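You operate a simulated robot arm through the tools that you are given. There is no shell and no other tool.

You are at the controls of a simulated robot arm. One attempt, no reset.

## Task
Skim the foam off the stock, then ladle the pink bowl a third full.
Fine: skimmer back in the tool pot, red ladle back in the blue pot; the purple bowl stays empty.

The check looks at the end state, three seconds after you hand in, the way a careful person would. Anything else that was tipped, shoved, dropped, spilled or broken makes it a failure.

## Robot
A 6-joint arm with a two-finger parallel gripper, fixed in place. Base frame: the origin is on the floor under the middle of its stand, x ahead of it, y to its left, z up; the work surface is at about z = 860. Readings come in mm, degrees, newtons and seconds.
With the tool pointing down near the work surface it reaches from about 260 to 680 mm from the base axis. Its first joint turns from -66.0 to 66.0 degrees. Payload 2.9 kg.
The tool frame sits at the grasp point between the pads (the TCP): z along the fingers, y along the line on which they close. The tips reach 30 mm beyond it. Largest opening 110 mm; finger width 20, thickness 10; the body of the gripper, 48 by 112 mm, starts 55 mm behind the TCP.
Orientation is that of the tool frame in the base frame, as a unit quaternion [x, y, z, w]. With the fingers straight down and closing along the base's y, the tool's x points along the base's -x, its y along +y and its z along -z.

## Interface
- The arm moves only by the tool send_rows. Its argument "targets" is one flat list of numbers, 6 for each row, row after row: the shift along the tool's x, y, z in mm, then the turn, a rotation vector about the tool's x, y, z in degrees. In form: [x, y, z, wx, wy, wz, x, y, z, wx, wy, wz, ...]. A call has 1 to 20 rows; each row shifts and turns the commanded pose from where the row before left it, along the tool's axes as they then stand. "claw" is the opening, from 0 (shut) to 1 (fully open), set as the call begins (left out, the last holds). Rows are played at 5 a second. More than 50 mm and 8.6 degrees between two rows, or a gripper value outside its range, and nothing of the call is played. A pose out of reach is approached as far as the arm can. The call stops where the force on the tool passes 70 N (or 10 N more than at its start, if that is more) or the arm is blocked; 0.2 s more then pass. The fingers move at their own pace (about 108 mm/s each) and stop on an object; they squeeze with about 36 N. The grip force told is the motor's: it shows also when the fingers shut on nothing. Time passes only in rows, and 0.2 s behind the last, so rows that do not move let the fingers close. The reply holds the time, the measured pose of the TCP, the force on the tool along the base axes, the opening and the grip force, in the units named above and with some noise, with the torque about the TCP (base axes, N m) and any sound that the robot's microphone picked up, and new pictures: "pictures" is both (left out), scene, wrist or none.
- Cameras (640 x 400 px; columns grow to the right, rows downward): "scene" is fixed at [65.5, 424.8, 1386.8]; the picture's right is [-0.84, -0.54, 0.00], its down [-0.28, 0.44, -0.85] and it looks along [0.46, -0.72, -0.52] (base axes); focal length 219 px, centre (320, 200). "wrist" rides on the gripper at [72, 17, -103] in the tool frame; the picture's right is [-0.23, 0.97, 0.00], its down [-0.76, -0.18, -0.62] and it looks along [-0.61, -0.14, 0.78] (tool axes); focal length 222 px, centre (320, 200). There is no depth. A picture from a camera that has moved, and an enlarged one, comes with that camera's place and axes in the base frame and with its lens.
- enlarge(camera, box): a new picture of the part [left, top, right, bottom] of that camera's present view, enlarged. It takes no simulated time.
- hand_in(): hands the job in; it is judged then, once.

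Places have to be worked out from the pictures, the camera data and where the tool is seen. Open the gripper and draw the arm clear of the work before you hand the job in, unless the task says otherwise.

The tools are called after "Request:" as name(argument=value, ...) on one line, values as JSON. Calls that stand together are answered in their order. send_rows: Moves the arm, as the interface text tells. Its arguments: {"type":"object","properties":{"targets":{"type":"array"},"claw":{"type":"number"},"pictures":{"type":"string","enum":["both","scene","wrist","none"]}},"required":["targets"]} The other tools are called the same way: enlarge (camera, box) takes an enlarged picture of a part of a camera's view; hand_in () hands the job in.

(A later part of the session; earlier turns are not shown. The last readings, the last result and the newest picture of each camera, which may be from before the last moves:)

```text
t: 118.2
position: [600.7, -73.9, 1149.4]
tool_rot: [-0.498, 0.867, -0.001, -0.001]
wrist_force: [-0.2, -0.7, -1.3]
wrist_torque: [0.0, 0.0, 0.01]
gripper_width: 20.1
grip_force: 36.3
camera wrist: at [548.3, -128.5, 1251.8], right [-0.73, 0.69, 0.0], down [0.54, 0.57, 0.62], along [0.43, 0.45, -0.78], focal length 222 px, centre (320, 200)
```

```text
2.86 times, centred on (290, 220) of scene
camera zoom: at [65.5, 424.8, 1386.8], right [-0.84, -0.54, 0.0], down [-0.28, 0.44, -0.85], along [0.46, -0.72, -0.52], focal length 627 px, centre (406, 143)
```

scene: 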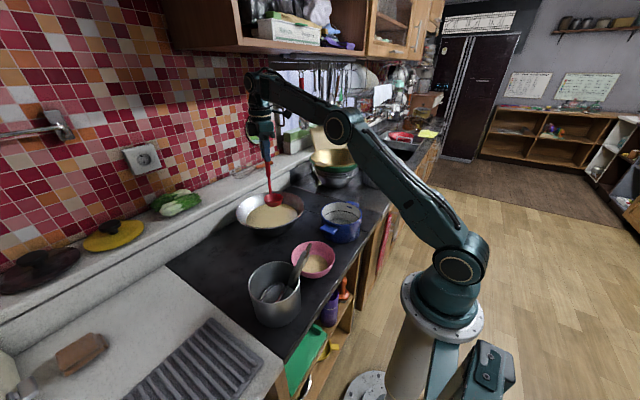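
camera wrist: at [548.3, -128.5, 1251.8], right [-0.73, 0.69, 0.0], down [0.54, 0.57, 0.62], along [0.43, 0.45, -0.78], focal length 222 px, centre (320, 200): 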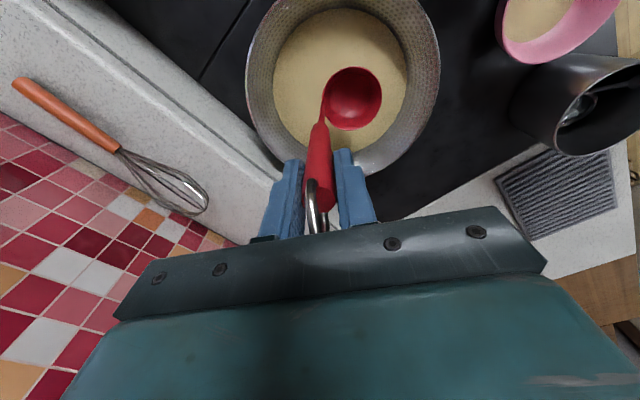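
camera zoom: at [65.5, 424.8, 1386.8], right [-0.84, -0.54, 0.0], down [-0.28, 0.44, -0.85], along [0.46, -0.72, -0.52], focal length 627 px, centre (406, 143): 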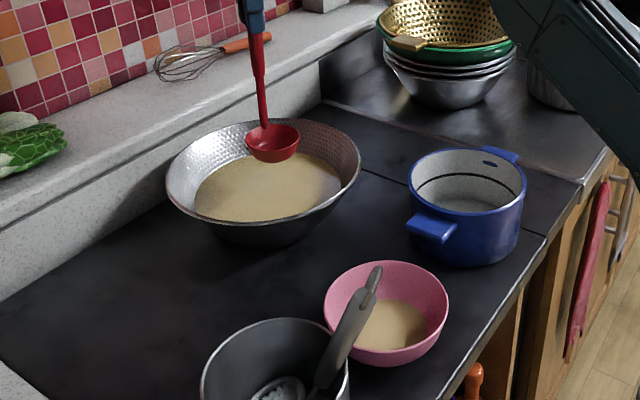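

The level shown hasn't changed yet; the picture of the liquid seems to refresh with a delay. I wait a second over the pan and look again before dipping.

Request:
send_rows(targets=[0, 0, 0, 0, 0, 0, 0, 0, 0, 0, 0, 0, 0, 0, 0, 0, 0, 0, 0, 0, 0, 0, 0, 0, 0, 0, 0, 0, 0, 0], pictures="none")

Request:
enlarge(camera="scene", box=[285, 230, 345, 285])

```text
t: 119.4
position: [600.5, -72.2, 1148.5]
tool_rot: [-0.499, 0.867, -0.001, 0.0]
wrist_force: [0.6, -0.3, -0.4]
wrist_torque: [0.01, -0.02, 0.0]
gripper_width: 19.8
grip_force: 36.4
```

```text
7.27 times, centred on (315, 258) of scene
camera zoom: at [65.5, 424.8, 1386.8], right [-0.84, -0.54, 0.0], down [-0.28, 0.44, -0.85], along [0.46, -0.72, -0.52], focal length 1595 px, centre (356, -218)
```

zoom: 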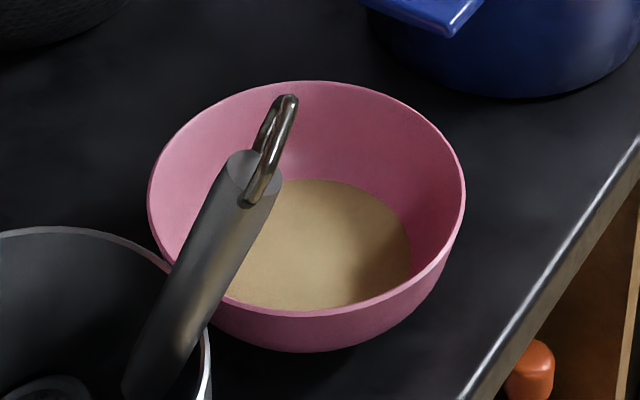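

Still unchanged; after the first pour the refresh came when the ladle next dipped. I dip for the third ladleful now and check again before pouring.

Request:
send_rows(targets=[0, 0, 25, 0, 0, 0, 0, 0, 25, 0, 0, 0, 0, 0, 16, 0, 0, 0, 0, 0, 12, 0, 0, 0, 0, 0, 9, 0, 0, 0, 0, 0, 8, 0, 0, 0, 0, 0, 0, 0, 0, 0], pictures="none")

Request:
enlarge(camera="scene", box=[285, 230, 345, 285])

Request:
enlarge(camera="scene", box=[230, 170, 310, 240])

```text
t: 121.0
position: [599.6, -74.0, 1056.8]
tool_rot: [-0.499, 0.867, -0.003, 0.001]
wrist_force: [0.8, -0.2, 11.4]
wrist_torque: [-0.09, 0.32, 0.0]
gripper_width: 20.3
grip_force: 36.2
```

```text
7.27 times, centred on (315, 258) of scene
camera zoom: at [65.3, 424.8, 1386.8], right [-0.84, -0.54, 0.0], down [-0.28, 0.44, -0.85], along [0.46, -0.72, -0.52], focal length 1595 px, centre (356, -218)
```

zoom: 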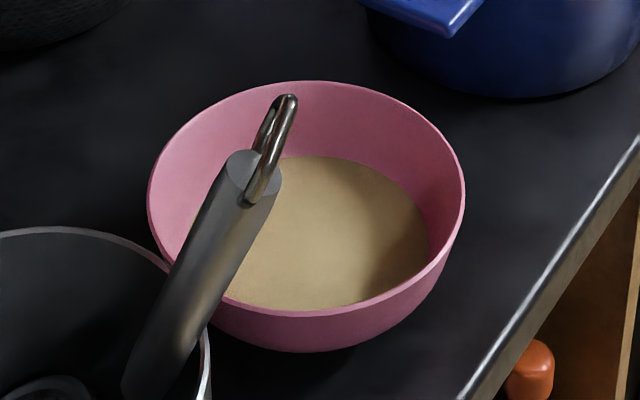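

```text
5.71 times, centred on (270, 205) of scene
camera zoom: at [65.3, 424.8, 1386.8], right [-0.84, -0.54, 0.0], down [-0.28, 0.44, -0.85], along [0.46, -0.72, -0.52], focal length 1254 px, centre (606, 171)
```

zoom: 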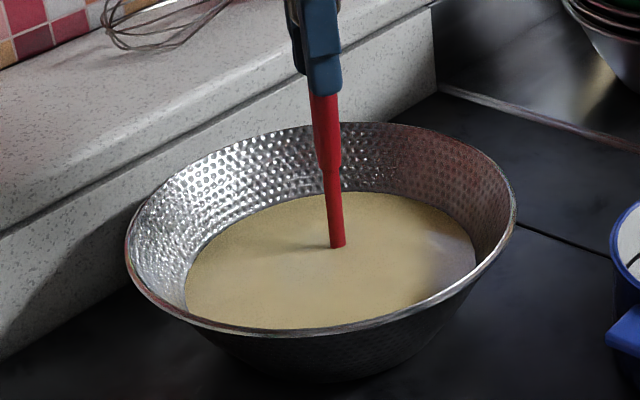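

The second ladleful now shows: about 18 mm deep, roughly 23 % by my fit of the bowl's shape, so a third ladleful brings it to about a third. The ladle just touches the pan's floor here, so I lift it and carry it over.

Request:
send_rows(targets=[0, 0, -4, 0, 0, 0, 0, 0, -8, 0, 0, 0, 0, 0, -8, 0, 0, 0, 0, 0, -10, 0, 0, 0, 0, 0, -12, 0, 0, 0, 0, 0, -14, 0, 0, 0, 0, 0, -14, 0, 0, 0, 0, 0, -14, 0, 0, 0, 0, 0, -10, 0, 0, 0, 0, 0, 0, 0, 0, 0, -0.4, 10, 0, 0, 0, 0, -0.4, 20, 0, 0, 0, 0, -0.4, 30, 0, 0, 0, 0, -0.4, 35, 0, 0, 0, 0, -0.4, 35, 0, 0, 0, 0, -0.4, 35, 0, 0, 0, 0, -0.4, 35, 0, 0, 0, 0, -0.4, 30, 0, 0, 0, 0, -0.4, 17.4, 0, 0, 0, 0, -0.4, 10, 0, 0, 0, 0])

Request:
enlarge(camera="wrist", box=[200, 0, 440, 200])

```text
t: 125.2
position: [379.3, 59.5, 1146.4]
tool_rot: [-0.499, 0.867, -0.001, 0.0]
wrist_force: [-0.2, -0.5, -1.3]
wrist_torque: [0.0, -0.02, 0.02]
gripper_width: 20.6
grip_force: 36.1
camera wrist: at [327.2, 4.7, 1250.1], right [-0.73, 0.69, 0.0], down [0.54, 0.57, 0.62], along [0.43, 0.45, -0.78], focal length 222 px, centre (320, 200)
```

scene: 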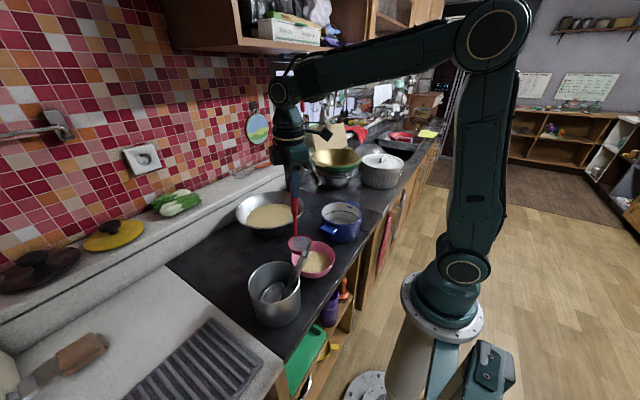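
wrist: 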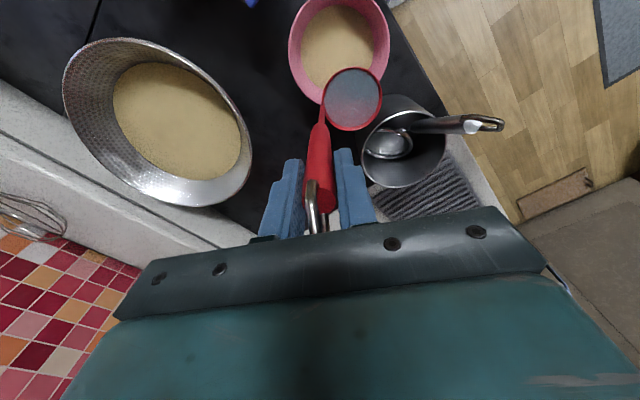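

```text
2.00 times, centred on (320, 100) of wrist
camera zoom: at [327.2, 4.7, 1250.1], right [-0.73, 0.69, 0.0], down [0.54, 0.57, 0.62], along [0.43, 0.45, -0.78], focal length 444 px, centre (320, 400)
```

zoom: 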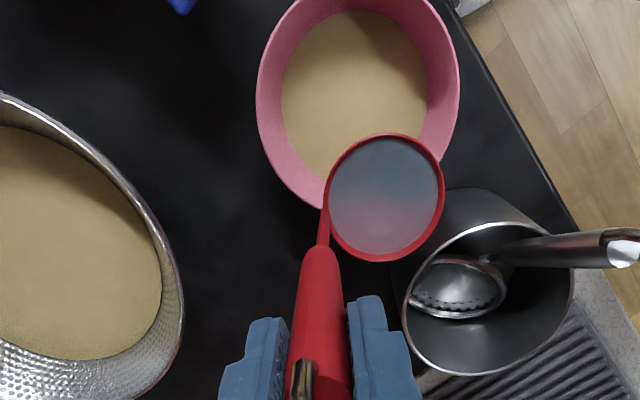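

Full again. I pour the third ladleful in the same way.

Request:
send_rows(targets=[0, 0, 10, 0, 0, 0, 0, 0, 15, 0, 0, 0, 0, 0, 11, 0, 0, 0, 0, 0, 4, 0, 0, 0, 10.95, 0, -1.81, 0, -4, 0, 10.95, 0, -1.81, 0, -4, 0, 10.95, 0, -1.81, 0, -4, 0, 10.95, 0, -1.81, 0, -4, 0, 10.95, 0, -1.81, 0, -4, 0, 10.95, 0, -1.81, 0, -4, 0, 10.95, 0, -1.81, 0, -4, 0, 10.95, 0, -1.81, 0, -4, 0, 10.95, 0, -1.81, 0, -4, 0, 10.95, 0, -1.81, 0, -4, 0, 10.95, 0, -1.81, 0, -4, 0, 10.95, 0, -1.81, 0, -4, 0, 10.95, 0, -1.81, 0, -4, 0, 10.95, 0, -1.81, 0, -4, 0, 10.95, 0, -1.81, 0, -4, 0, 0, 0, 0, 0, 0, 0])

Request:
enlarge(camera="scene", box=[260, 180, 370, 300])

Request:
enlarge(camera="wrist", box=[200, 0, 440, 200])

```text
t: 129.4
position: [304.8, -71.5, 1056.7]
tool_rot: [-0.433, 0.75, 0.249, 0.434]
wrist_force: [-0.4, 1.2, 0.0]
wrist_torque: [-0.05, 0.01, -0.01]
gripper_width: 19.8
grip_force: 35.7
camera wrist: at [225.7, -172.2, 1045.0], right [-0.79, 0.59, 0.19], down [0.07, -0.23, 0.97], along [0.62, 0.78, 0.14], focal length 222 px, centre (320, 200)
```

scene: 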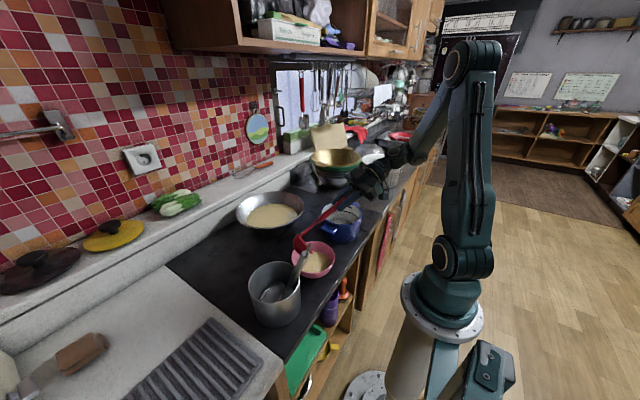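
wrist: 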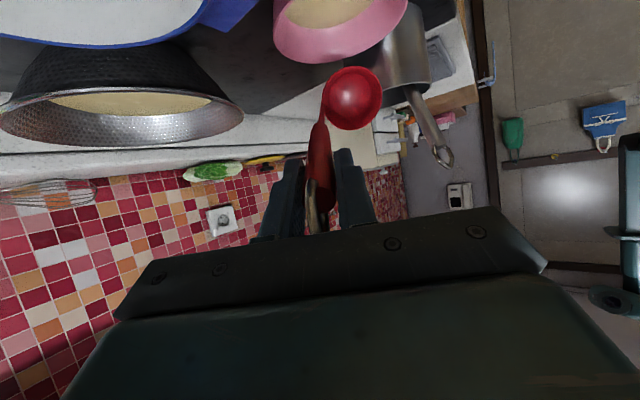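

```text
3.33 times, centred on (315, 240) of scene
camera zoom: at [65.5, 424.8, 1386.8], right [-0.84, -0.54, 0.0], down [-0.28, 0.44, -0.85], along [0.46, -0.72, -0.52], focal length 731 px, centre (337, 67)
```

zoom: 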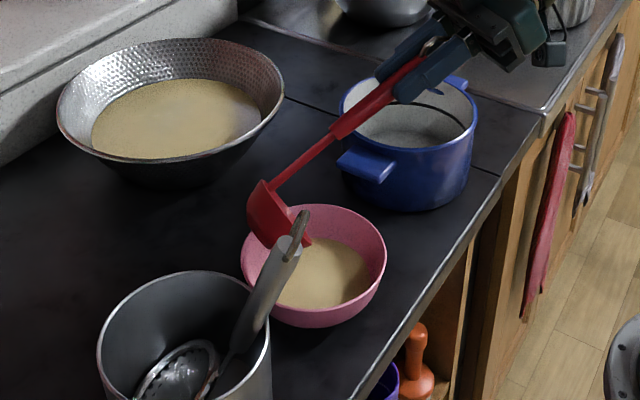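

```text
2.00 times, centred on (320, 100) of wrist
camera zoom: at [225.7, -172.2, 1045.0], right [-0.79, 0.59, 0.19], down [0.07, -0.23, 0.97], along [0.62, 0.78, 0.14], focal length 444 px, centre (320, 400)
```

zoom: 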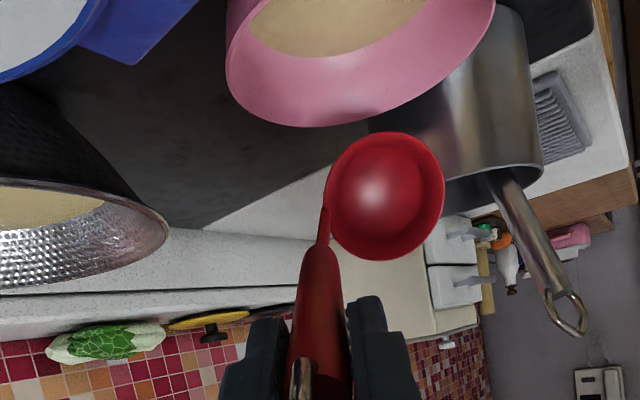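

The ladle is empty again. I right it and rise, then go over the pan, where a shallow touch of the ladle's underside (rim kept well above the surface) should refresh the shown levels.

Request:
send_rows(targets=[-21.4, 0, 5.9, 0, 8, 0, -21.4, 0, 5.9, 0, 8, 0, -21.4, 0, 5.9, 0, 8, 0, -21.4, 0, 5.9, 0, 8, 0, -21.4, 0, 5.9, 0, 8, 0, -21.4, 0, 5.9, 0, 8, 0, -21.4, 0, 5.9, 0, 8, 0, -10.8, 0, 2.6, 0, 4, 0, 0, 0, -20, 0, 0, 0, 0, 0, -20, 0, 0, 0, 0.7, -42.9, 0, 0, 0, 0, 0.7, -42.9, 0, 0, 0, 0, 0.7, -42.9, 0, 0, 0, 0, 0.7, -42.9, 0, 0, 0, 0, 0.7, -42.9, 0, 0, 0, 0, 0.7, -42.9, 0, 0, 0, 0, 0, 0, 25, 0, 0, 0, 0, 0, 25, 0, 0, 0, 0, 0, 15, 0, 0, 0, 0, 0, 0, 0, 0, 0])

Request:
enlarge(camera="scene", box=[285, 230, 345, 285])

Request:
enlarge(camera="wrist", box=[200, 0, 440, 200])

```text
t: 133.6
position: [600.8, -72.7, 1082.4]
tool_rot: [-0.499, 0.867, -0.001, 0.0]
wrist_force: [-0.5, 0.5, -0.9]
wrist_torque: [0.01, 0.03, -0.02]
gripper_width: 19.9
grip_force: 35.9
camera wrist: at [548.3, -128.5, 1185.6], right [-0.73, 0.69, 0.0], down [0.54, 0.57, 0.62], along [0.43, 0.45, -0.78], focal length 222 px, centre (320, 200)
```

scene: 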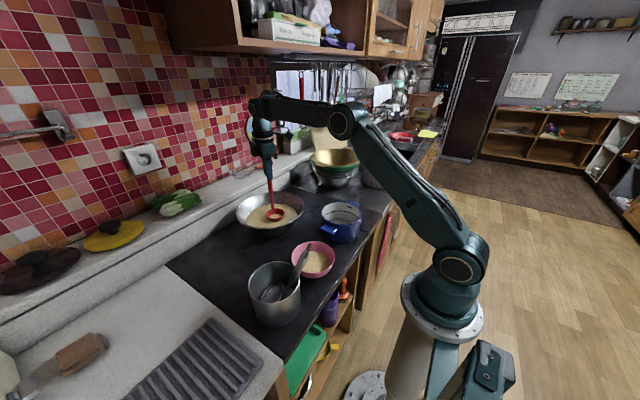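
wrist: 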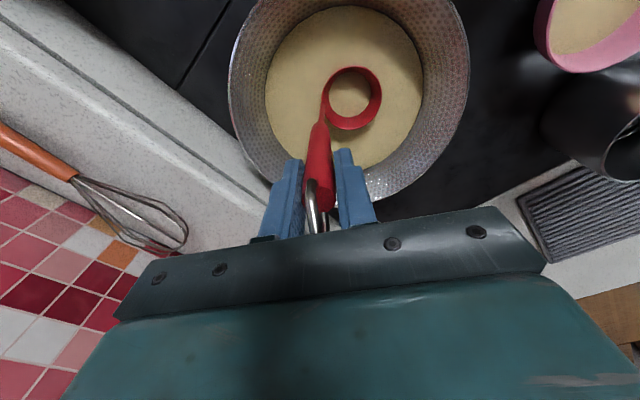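

```text
7.27 times, centred on (315, 258) of scene
camera zoom: at [65.5, 424.8, 1386.8], right [-0.84, -0.54, 0.0], down [-0.28, 0.44, -0.85], along [0.46, -0.72, -0.52], focal length 1595 px, centre (356, -218)
```

zoom: 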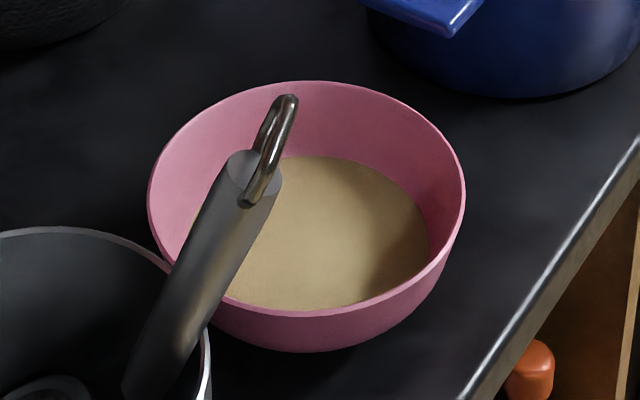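

```text
2.00 times, centred on (320, 100) of wrist
camera zoom: at [548.3, -128.5, 1185.6], right [-0.73, 0.69, 0.0], down [0.54, 0.57, 0.62], along [0.43, 0.45, -0.78], focal length 444 px, centre (320, 400)
```

zoom: 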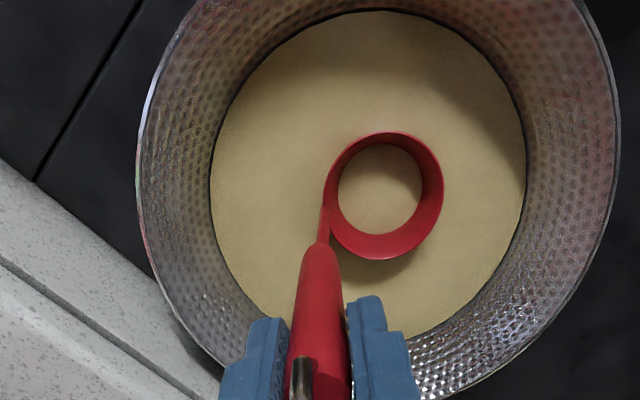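

The level picture hasn't refreshed (it does so only on a real fill), but the two measured ladlefuls put three at about a third. I lift clear of the stock, let the ladle drip a moment, and check that it is empty.

Request:
send_rows(targets=[0, 0, -10, 0, 0, 0, 0, 0, -15, 0, 0, 0, 0, 0, -20, 0, 0, 0, 0, 0, -20, 0, 0, 0, 0, 0, 0, 0, 0, 0, 0, 0, 0, 0, 0, 0, 0, 0, 0, 0, 0, 0, 0, 0, 0, 0, 0, 0, 0, 0, 0, 0, 0, 0], pictures="wrist")

Request:
enlarge(camera="wrist", box=[200, 0, 440, 200])

Request:
enlarge(camera="scene", box=[230, 150, 350, 290])

```text
t: 135.6
position: [601.8, -73.8, 1147.5]
tool_rot: [-0.499, 0.867, -0.001, 0.0]
wrist_force: [-0.1, 0.5, 0.4]
wrist_torque: [-0.01, -0.04, -0.01]
gripper_width: 20.0
grip_force: 36.2
camera wrist: at [548.8, -127.6, 1251.1], right [-0.73, 0.69, 0.0], down [0.54, 0.57, 0.62], along [0.43, 0.45, -0.78], focal length 222 px, centre (320, 200)
```

wrist: 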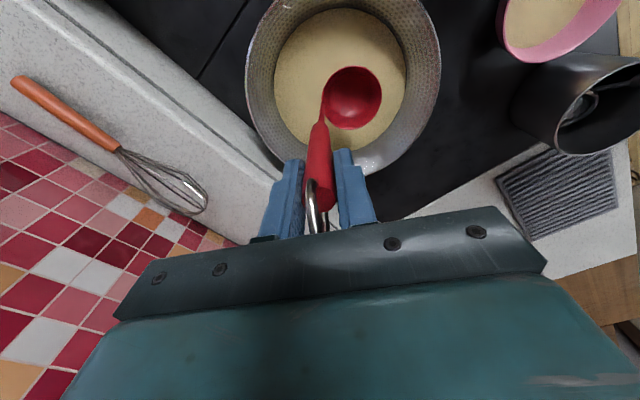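

```text
2.00 times, centred on (320, 100) of wrist
camera zoom: at [548.8, -127.6, 1251.1], right [-0.73, 0.69, 0.0], down [0.54, 0.57, 0.62], along [0.43, 0.45, -0.78], focal length 444 px, centre (320, 400)
```

zoom: 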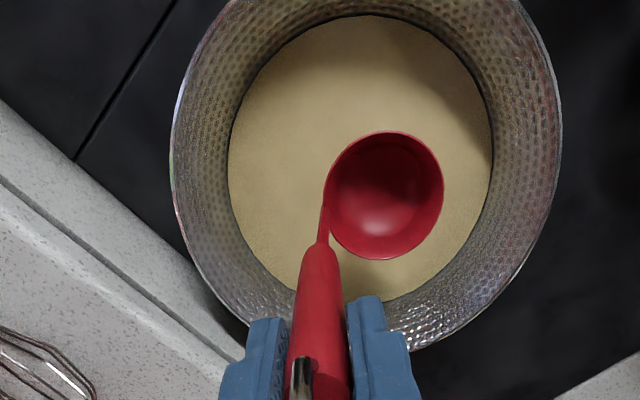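

```text
2.86 times, centred on (290, 220) of scene
camera zoom: at [65.5, 424.8, 1386.8], right [-0.84, -0.54, 0.0], down [-0.28, 0.44, -0.85], along [0.46, -0.72, -0.52], focal length 627 px, centre (406, 143)
```

zoom: 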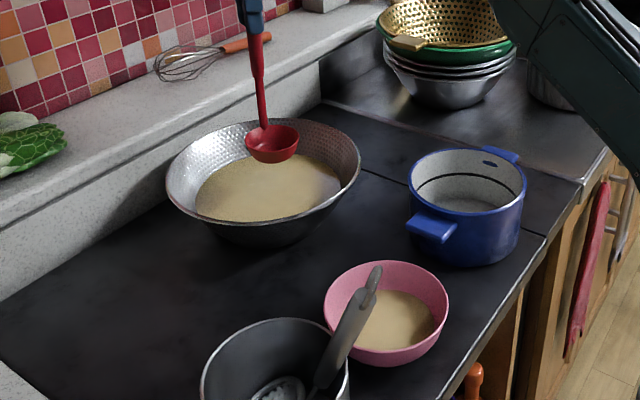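

Empty. Now I return the ladle: I turn back 30°, carry it above the blue pot and stop where I was after lifting it out.

Request:
send_rows(targets=[0, 0, 0, 0, 0, -7.5, 0, 0, 0, 0, 0, -7.5, 0, 0, 0, 0, 0, -7.5, 0, 0, 0, 0, 0, -7.5, 16.8, 37.3, -6.3, 0, 0, 0, 16.8, 37.3, -6.3, 0, 0, 0, 16.8, 37.3, -6.3, 0, 0, 0, 16.8, 37.3, -6.3, 0, 0, 0, 16.8, 37.3, -6.3, 0, 0, 0, 0, 0, 0, 0, 0, 0])

Request:
enlarge(camera="wrist", box=[220, 0, 420, 200])

Request:
enlarge(camera="scene", box=[280, 120, 390, 270])

```text
t: 137.8
position: [427.6, -161.4, 1200.4]
tool_rot: [-0.706, 0.708, 0.0, -0.001]
wrist_force: [0.3, 0.1, -0.7]
wrist_torque: [0.02, -0.04, -0.06]
gripper_width: 20.0
grip_force: 36.0
out of reach, approached as far as the arm can: row 8, 9
camera wrist: at [410.6, -234.9, 1303.6], right [-0.97, 0.23, 0.0], down [0.18, 0.76, 0.62], along [0.14, 0.61, -0.78], focal length 222 px, centre (320, 200)
```

scene: 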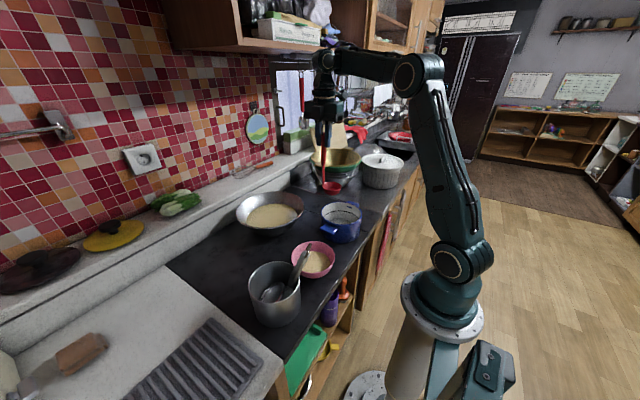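
wrist: 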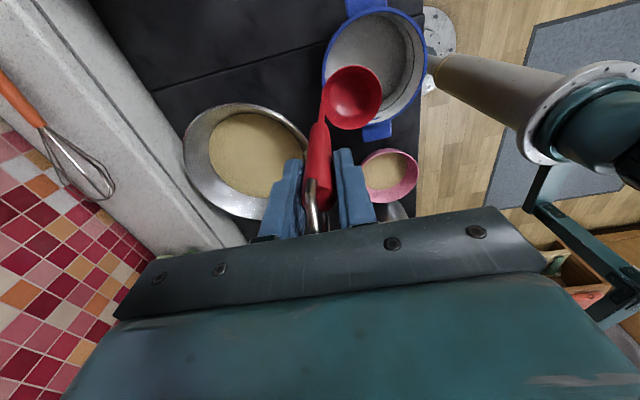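

```text
2.00 times, centred on (320, 100) of wrist
camera zoom: at [410.6, -234.9, 1303.6], right [-0.97, 0.23, 0.0], down [0.18, 0.76, 0.62], along [0.14, 0.61, -0.78], focal length 444 px, centre (320, 400)
```

zoom: 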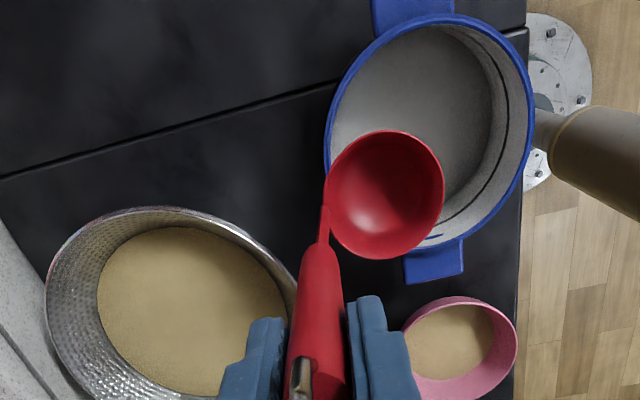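

```text
2.67 times, centred on (335, 195) of scene
camera zoom: at [65.5, 424.8, 1386.8], right [-0.84, -0.54, 0.0], down [-0.28, 0.44, -0.85], along [0.46, -0.72, -0.52], focal length 585 px, centre (280, 213)
```

zoom: 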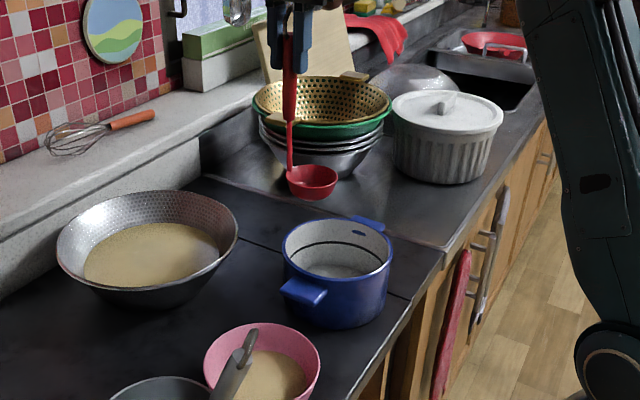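

The arm was briefly near its singular pose but all is fine. I lower into the pot with the ladle's bowl shifted inward (TCP x ≈ 402) so it clears the rim.

Request:
send_rows(targets=[-1.7, 12.8, 25.2, 0, 0, 0, -1.7, 12.8, 25.2, 0, 0, 0, 0, 0, 25, 0, 0, 0, 0, 0, 0, 0, 0, 0])

Request:
enlarge(camera="wrist", box=[220, 0, 420, 200])

Request:
enlarge(camera="scene", box=[290, 150, 380, 250])

```text
t: 138.8
position: [440.3, -169.8, 1190.6]
tool_rot: [-0.706, 0.709, 0.002, -0.002]
wrist_force: [-0.4, -0.8, -0.7]
wrist_torque: [0.05, -0.01, 0.01]
gripper_width: 19.7
grip_force: 35.4
out of reach, approached as far as the arm can: row 1, 2, 3
camera wrist: at [423.3, -243.4, 1293.2], right [-0.97, 0.23, 0.0], down [0.18, 0.76, 0.62], along [0.14, 0.61, -0.78], focal length 222 px, centre (320, 200)
```

scene: 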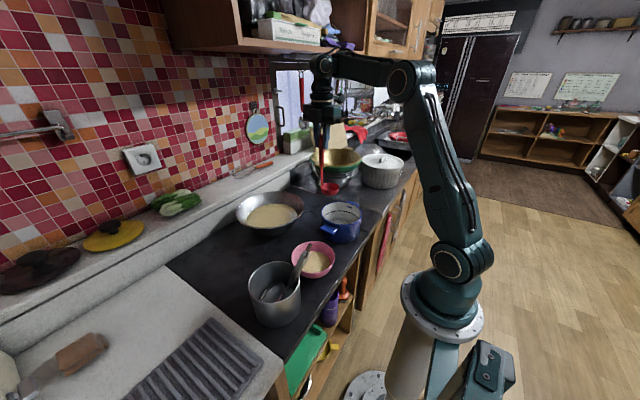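
wrist: 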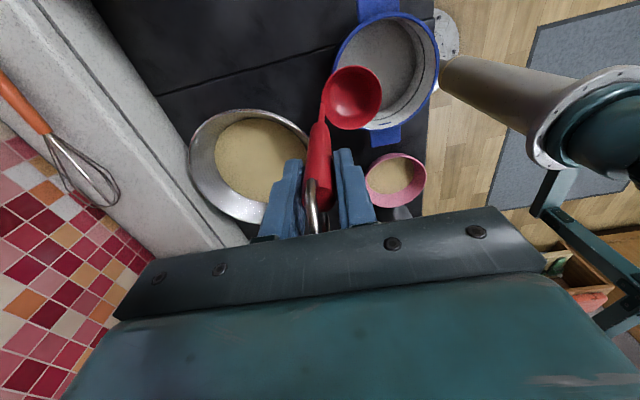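

```text
2.00 times, centred on (320, 100) of wrist
camera zoom: at [423.3, -243.4, 1293.2], right [-0.97, 0.23, 0.0], down [0.18, 0.76, 0.62], along [0.14, 0.61, -0.78], focal length 444 px, centre (320, 400)
```

zoom: 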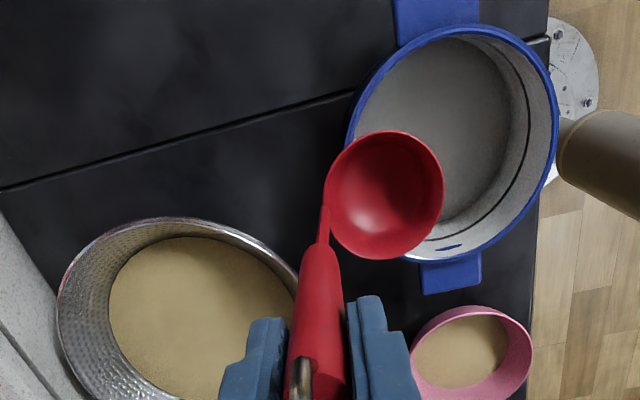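

```text
4.00 times, centred on (335, 200) of scene
camera zoom: at [65.5, 424.8, 1386.8], right [-0.84, -0.54, 0.0], down [-0.28, 0.44, -0.85], along [0.46, -0.72, -0.52], focal length 877 px, centre (260, 200)
```

zoom: 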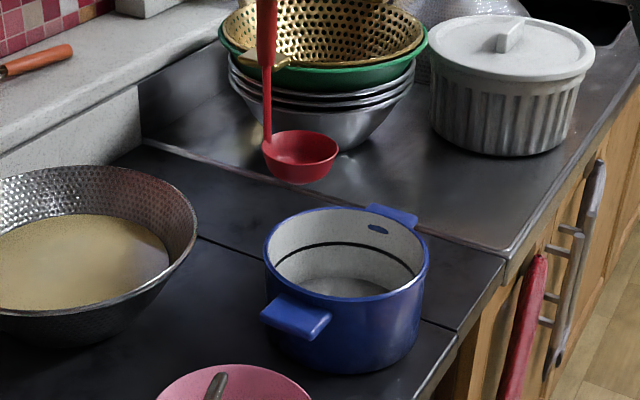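

The arm got stuck near its singular wrist pose (its yaw joint drifted while turning there). Rising resets that joint, so I go up and slightly inward first, then come straight down again.

Request:
send_rows(targets=[-4, 13.3, -33.1, 0, 0, 0, -4, 13.3, -33.1, 0, 0, 0, -4, 13.3, -33.1, 0, 0, 0, 0, 0, 0, 0, 0, 0], pictures="scene")

```text
t: 139.8
position: [401.4, -156.4, 1289.4]
tool_rot: [-0.706, 0.708, -0.001, 0.0]
wrist_force: [-0.2, -0.8, -0.1]
wrist_torque: [-0.01, -0.03, -0.02]
gripper_width: 20.0
grip_force: 36.5
```

scene: 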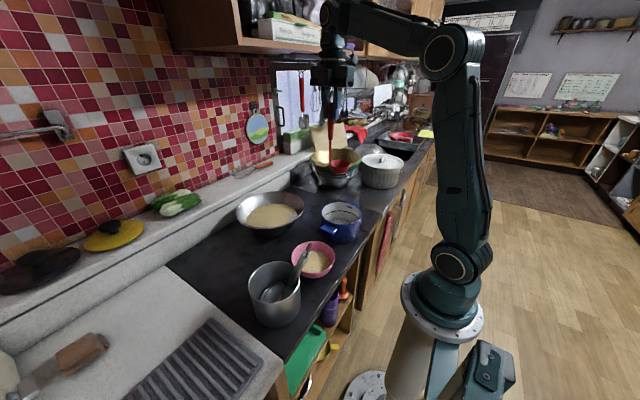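

Reached without limits. Now straight down to about z 1160.

Request:
send_rows(targets=[0, 0, 32, 0, 0, 0, 0, 0, 32, 0, 0, 0, 0, 0, 32, 0, 0, 0, 0, 0, 32, 0, 0, 0, 0, 0, 0, 0, 0, 0], pictures="none")

```text
t: 141.0
position: [401.6, -157.6, 1161.2]
tool_rot: [-0.706, 0.708, -0.001, 0.0]
wrist_force: [0.3, 0.1, -0.1]
wrist_torque: [-0.01, -0.01, 0.01]
gripper_width: 19.7
grip_force: 36.4
```

Crossed cleanly. I check the ladle's bowl against the blue pot's opening before lowering.

Request:
send_rows(targets=[0, 0, 20, 0, 0, 0, 0, 0, 0, 0, 0, 0])

Request:
enlarge(camera="wrist", box=[220, 0, 420, 200])

Request:
enlarge(camera="scene", box=[290, 150, 380, 250])

```text
t: 141.6
position: [399.9, -157.2, 1140.8]
tool_rot: [-0.706, 0.708, -0.002, 0.0]
wrist_force: [0.3, -0.8, -0.9]
wrist_torque: [0.02, -0.03, -0.02]
gripper_width: 19.8
grip_force: 35.8
camera wrist: at [382.6, -230.6, 1244.0], right [-0.97, 0.23, 0.0], down [0.18, 0.76, 0.62], along [0.14, 0.6, -0.78], focal length 222 px, centre (320, 200)
```

scene: 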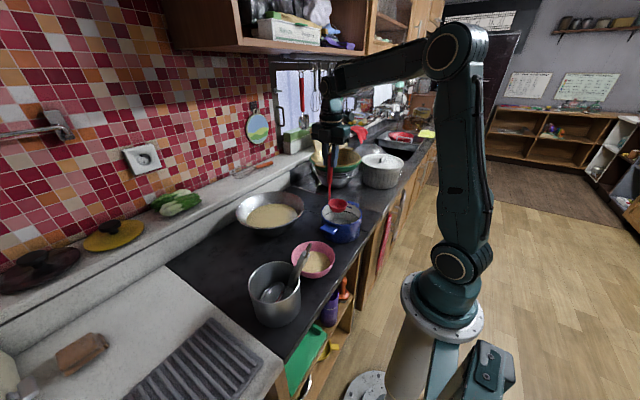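
wrist: 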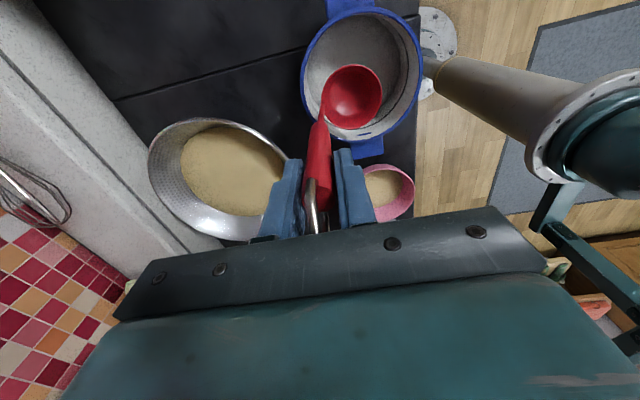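

```text
2.00 times, centred on (320, 100) of wrist
camera zoom: at [382.6, -230.6, 1244.0], right [-0.97, 0.23, 0.0], down [0.18, 0.76, 0.62], along [0.14, 0.6, -0.78], focal length 444 px, centre (320, 400)
```

zoom: 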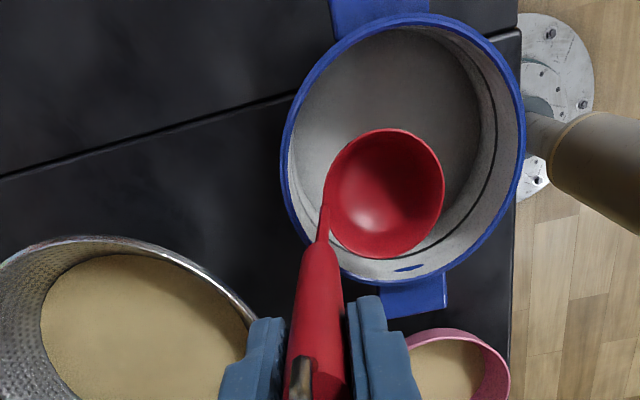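

```text
4.00 times, centred on (335, 200) of scene
camera zoom: at [65.5, 424.8, 1386.8], right [-0.84, -0.54, 0.0], down [-0.28, 0.44, -0.85], along [0.46, -0.72, -0.52], focal length 877 px, centre (260, 200)
```

zoom: 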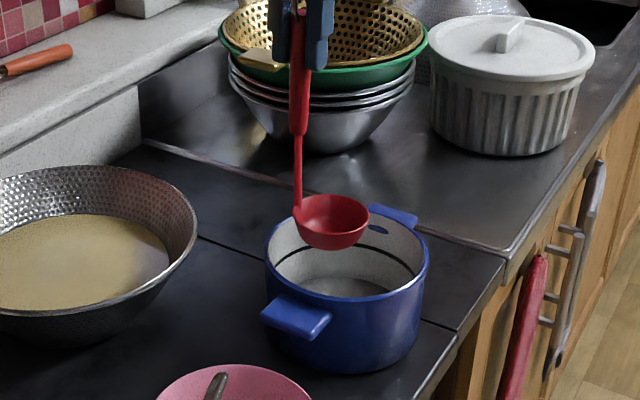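

The bowl is 20 mm off the pot's centre, well inside its opening. I lower it upright to just above the pot's floor.

Request:
send_rows(targets=[0, 0, 25, 0, 0, 0, 0, 0, 25, 0, 0, 0, 0, 0, 18, 0, 0, 0, 0, 0, 9, 0, 0, 0, 0, 0, 0, 0, 0, 0], pictures="wrist")

Request:
enlarge(camera="scene", box=[290, 150, 380, 250])

```text
t: 142.8
position: [402.2, -159.1, 1063.8]
tool_rot: [-0.706, 0.709, -0.001, -0.001]
wrist_force: [-0.2, -0.2, -0.5]
wrist_torque: [0.01, -0.02, -0.02]
gripper_width: 19.8
grip_force: 36.0
camera wrist: at [382.8, -231.3, 1166.7], right [-0.97, 0.23, 0.0], down [0.18, 0.76, 0.62], along [0.14, 0.6, -0.78], focal length 222 px, centre (320, 200)
```

wrist: 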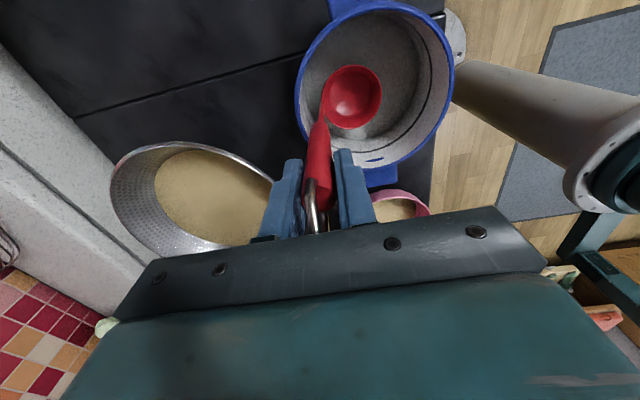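

```text
4.00 times, centred on (335, 200) of scene
camera zoom: at [65.5, 424.8, 1386.8], right [-0.84, -0.54, 0.0], down [-0.28, 0.44, -0.85], along [0.46, -0.72, -0.52], focal length 877 px, centre (260, 200)
```

zoom: 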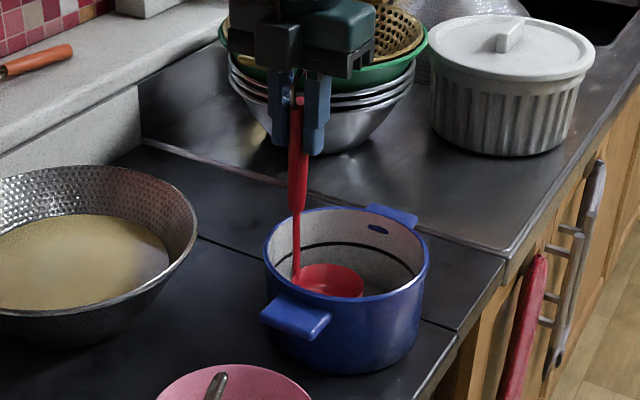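

Inside with no contact. I restore the ladle's original lean and position so its handle rests on the rim as before.

Request:
send_rows(targets=[-0.5, -9.6, 5.6, -2.4, 1.1, 0, -0.5, -9.0, 4.5, -2.4, 1.1, 0, 0, 0, 0, 0, 0, 0], pictures="none")

```text
t: 143.6
position: [420.7, -156.1, 1053.2]
tool_rot: [-0.705, 0.707, 0.015, -0.044]
wrist_force: [0.1, -1.0, -0.4]
wrist_torque: [-0.02, -0.02, 0.02]
gripper_width: 19.9
grip_force: 36.3
```

Almost exactly at the original grasp pose, no contact yet. I settle the last 1.5–2 mm and check.

Request:
send_rows(targets=[1.5, 0, 2, 0, 0, 0, 0, 0, 0, 0, 0, 0], pictures="none")

```text
t: 144.2
position: [421.2, -159.3, 1052.9]
tool_rot: [-0.705, 0.707, 0.013, -0.043]
wrist_force: [2.0, 4.0, 17.7]
wrist_torque: [0.76, 0.21, -0.12]
gripper_width: 19.6
grip_force: 35.7
```

It's on the floor now. I relieve the load slightly, then release.

Request:
send_rows(targets=[-0.3, 0, -1.6, 0, 0, 0, 0, 0, 0, 0, 0, 0], pictures="none")

```text
t: 144.8
position: [419.2, -158.9, 1053.0]
tool_rot: [-0.705, 0.708, 0.014, -0.044]
wrist_force: [2.7, -1.5, 9.8]
wrist_torque: [-0.29, -0.14, 0.07]
gripper_width: 19.9
grip_force: 36.3
```

Request:
send_rows(targets=[0, 0, -1, 0, 0, 0, 0, 0, 0, 0, 0, 0], pictures="none")

```text
t: 145.4
position: [418.5, -159.2, 1052.7]
tool_rot: [-0.704, 0.708, 0.016, -0.044]
wrist_force: [0.7, -0.4, 0.6]
wrist_torque: [-0.08, -0.04, -0.02]
gripper_width: 19.9
grip_force: 36.0
```

The load is gone. I open the gripper and check that the ladle stays put.

Request:
send_rows(targets=[0, 0, 0, 0, 0, 0, 0, 0, 0, 0, 0, 0, 0, 0, 0, 0, 0, 0, 0, 0, 0, 0, 0, 0], claw=0.75)

Request:
enlarge(camera="wrist", box=[220, 40, 420, 260])

Request:
enlarge(camera="scene", box=[290, 130, 390, 250])

```text
t: 146.4
position: [420.2, -158.2, 1054.0]
tool_rot: [-0.705, 0.707, 0.015, -0.044]
wrist_force: [-0.5, 0.2, 0.1]
wrist_torque: [0.02, 0.01, -0.04]
gripper_width: 82.4
grip_force: 0.2
camera wrist: at [410.2, -227.3, 1161.2], right [-0.97, 0.23, 0.07], down [0.23, 0.79, 0.58], along [0.08, 0.57, -0.81], focal length 222 px, centre (320, 200)
```

scene: 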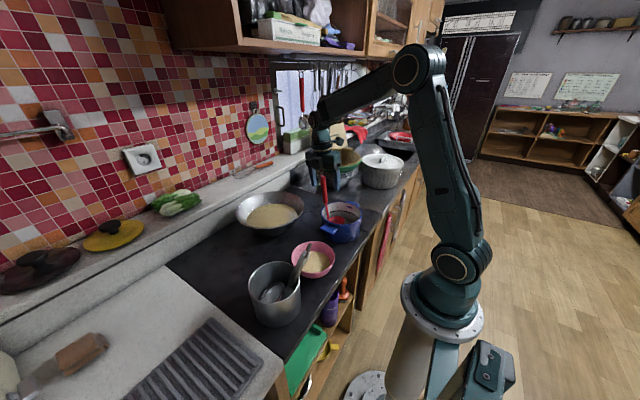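
wrist: 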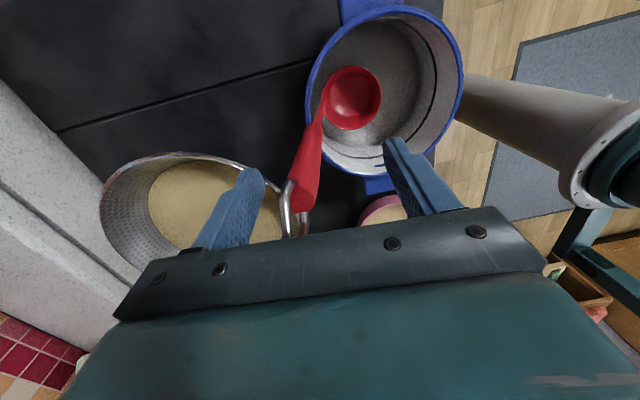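

```text
1.82 times, centred on (320, 150) of wrist
camera zoom: at [410.2, -227.3, 1161.2], right [-0.97, 0.23, 0.07], down [0.23, 0.79, 0.58], along [0.08, 0.57, -0.81], focal length 404 px, centre (320, 291)
```

zoom: 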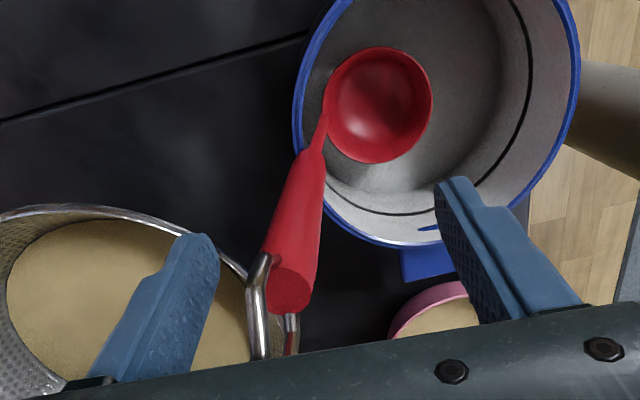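

```text
3.33 times, centred on (340, 190) of scene
camera zoom: at [65.5, 424.8, 1386.8], right [-0.84, -0.54, 0.0], down [-0.28, 0.44, -0.85], along [0.46, -0.72, -0.52], focal length 731 px, centre (253, 233)
```

zoom: 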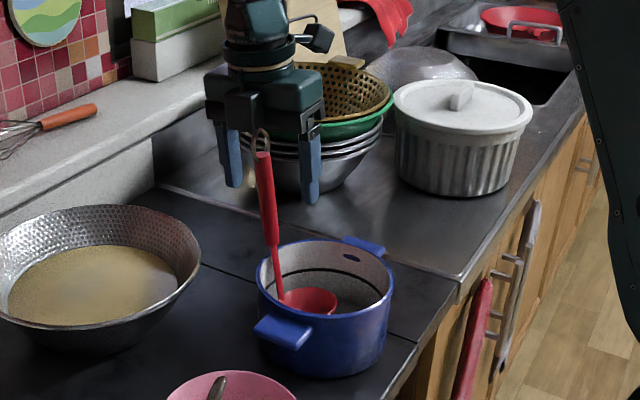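

The ladle stands in the blue pot, leaning on its rim. I back straight up off the handle.

Request:
send_rows(targets=[0, 0, -15, 0, 0, 0, 0, 0, -20, 0, 0, 0, 0, 0, -25, 0, 0, 0, 0, 0, -30, 0, 0, 0, 0, 0, 0, 0, 0, 0])

Request:
enlarge(camera="scene", box=[290, 130, 390, 250])

```text
t: 147.6
position: [427.5, -154.7, 1143.2]
tool_rot: [-0.705, 0.708, 0.014, -0.043]
wrist_force: [-0.3, 0.4, -1.0]
wrist_torque: [0.02, 0.0, 0.02]
gripper_width: 82.3
grip_force: 0.1
camera wrist: at [417.9, -224.3, 1251.3], right [-0.97, 0.23, 0.07], down [0.23, 0.79, 0.58], along [0.08, 0.57, -0.81], focal length 222 px, centre (320, 200)
```

scene: 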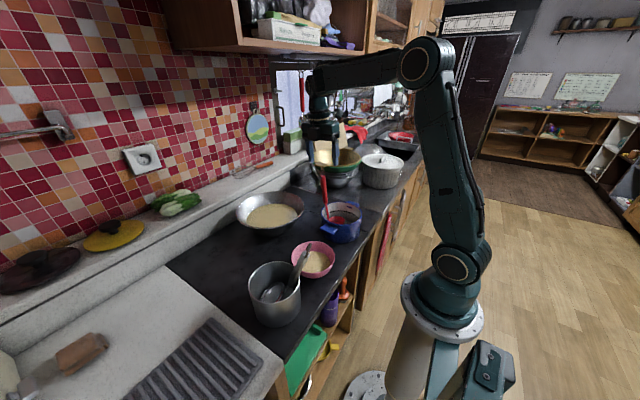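
wrist: 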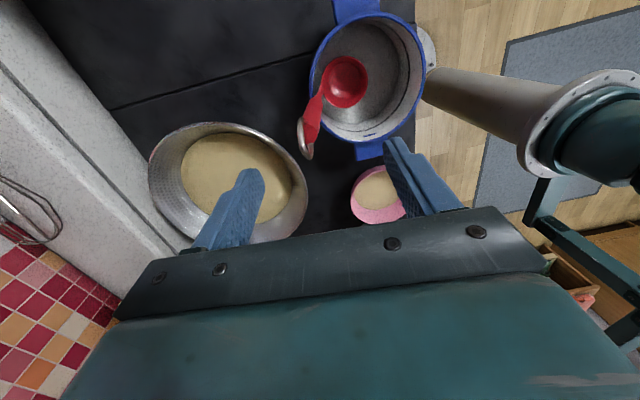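

```text
3.33 times, centred on (340, 190) of scene
camera zoom: at [65.5, 424.8, 1386.8], right [-0.84, -0.54, 0.0], down [-0.28, 0.44, -0.85], along [0.46, -0.72, -0.52], focal length 731 px, centre (253, 233)
```

zoom: 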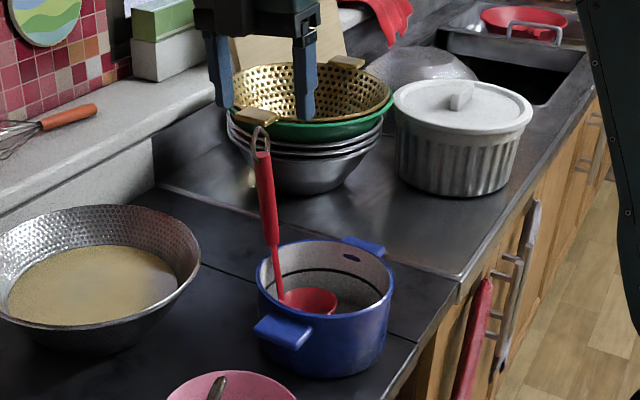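

Both tools are stowed. I straighten the tool, rise above the ladle's loop, and draw the arm back towards its starting place.

Request:
send_rows(targets=[0, 0, -25, 2.4, -1.1, 0, 0, 0, -25, 2.4, -1.1, 0, 0, 0, -40, 0, 0, 0, 0, 0, -40, 0, 0, 0, -5, 22, -10, 0, 0, 0, -5, 22, -10, 0, 0, 0, -5, 22, -10, 0, 0, 0, -5, 22, -10, 0, 0, 0, 0, 0, 0, 0, 0, 0])

Request:
enlarge(camera="scene", box=[220, 140, 400, 340])

Request:
enlarge(camera="scene", box=[285, 230, 345, 285])

```text
t: 149.6
position: [343.0, -131.8, 1313.0]
tool_rot: [-0.706, 0.708, 0.0, 0.0]
wrist_force: [0.0, -0.5, 0.1]
wrist_torque: [0.01, -0.04, 0.0]
gripper_width: 82.5
grip_force: 0.1
camera wrist: at [323.8, -205.7, 1417.1], right [-0.97, 0.23, 0.0], down [0.18, 0.76, 0.62], along [0.14, 0.61, -0.78], focal length 222 px, centre (320, 200)
```

scene: 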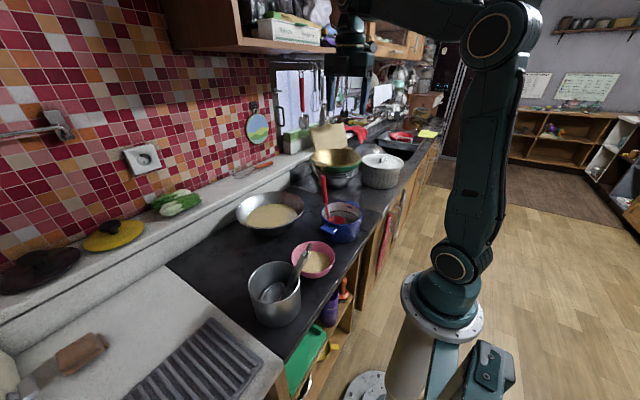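
wrist: 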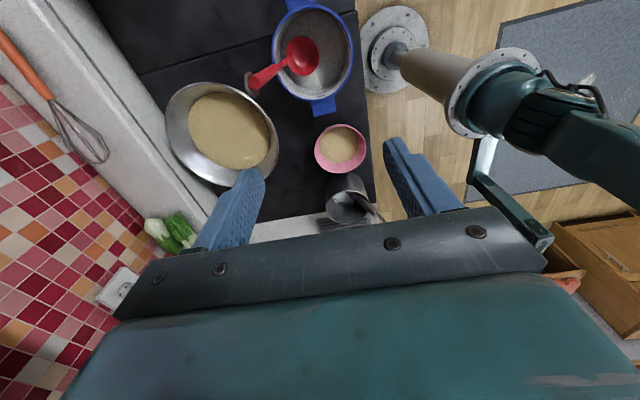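

```text
2.00 times, centred on (310, 240) of scene
camera zoom: at [65.5, 424.8, 1386.8], right [-0.84, -0.54, 0.0], down [-0.28, 0.44, -0.85], along [0.46, -0.72, -0.52], focal length 439 px, centre (340, 120)
```

zoom: 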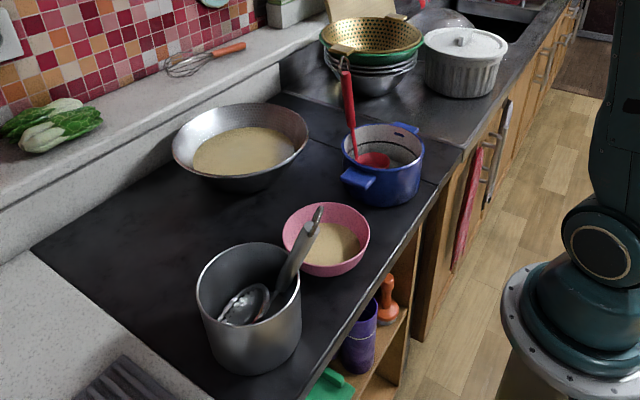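

```text
7.27 times, centred on (315, 258) of scene
camera zoom: at [65.5, 424.8, 1386.8], right [-0.84, -0.54, 0.0], down [-0.28, 0.44, -0.85], along [0.46, -0.72, -0.52], focal length 1595 px, centre (356, -218)
```

zoom: 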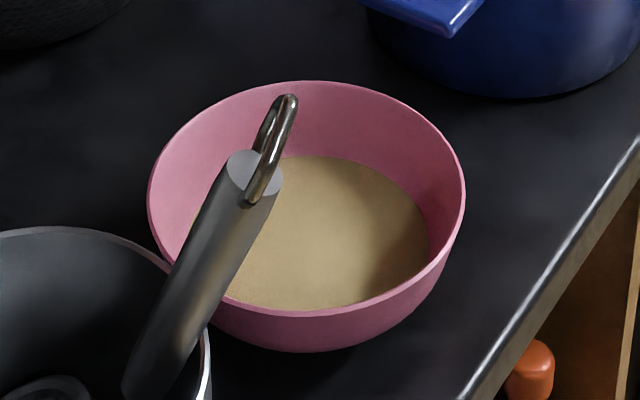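

Everything is back in place and the arm is clear. I make a last close check for drips, the skimmer, the ladle and the stock surface from above.

Request:
enlarge(camera="wrist", box=[150, 0, 400, 240])

Request:
enlarge(camera="scene", box=[225, 180, 325, 340])

Request:
enlarge(camera="scene", box=[300, 150, 380, 250])

```text
1.67 times, centred on (275, 120) of wrist
camera zoom: at [323.8, -205.7, 1417.1], right [-0.97, 0.23, 0.0], down [0.18, 0.76, 0.62], along [0.14, 0.61, -0.78], focal length 370 px, centre (395, 333)
```

zoom: 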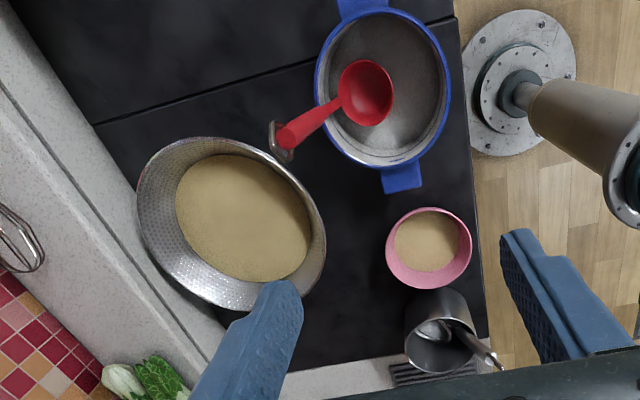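

```text
2.50 times, centred on (275, 260) of scene
camera zoom: at [65.5, 424.8, 1386.8], right [-0.84, -0.54, 0.0], down [-0.28, 0.44, -0.85], along [0.46, -0.72, -0.52], focal length 548 px, centre (432, 50)
```

zoom: 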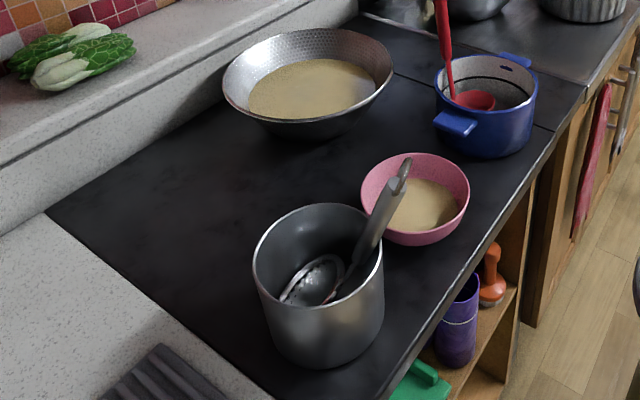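

```text
4.00 times, centred on (340, 200) of scene
camera zoom: at [65.5, 424.8, 1386.8], right [-0.84, -0.54, 0.0], down [-0.28, 0.44, -0.85], along [0.46, -0.72, -0.52], focal length 877 px, centre (240, 200)
```

zoom: 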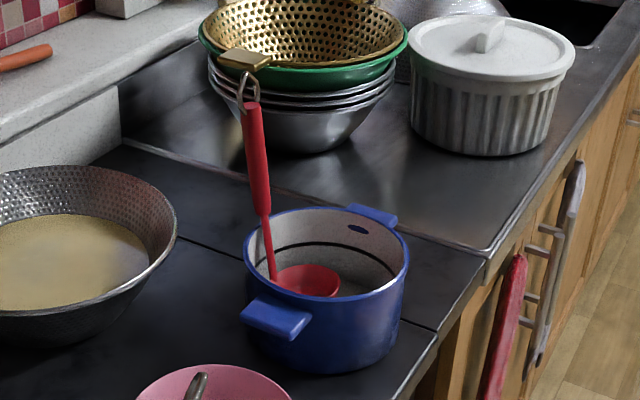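

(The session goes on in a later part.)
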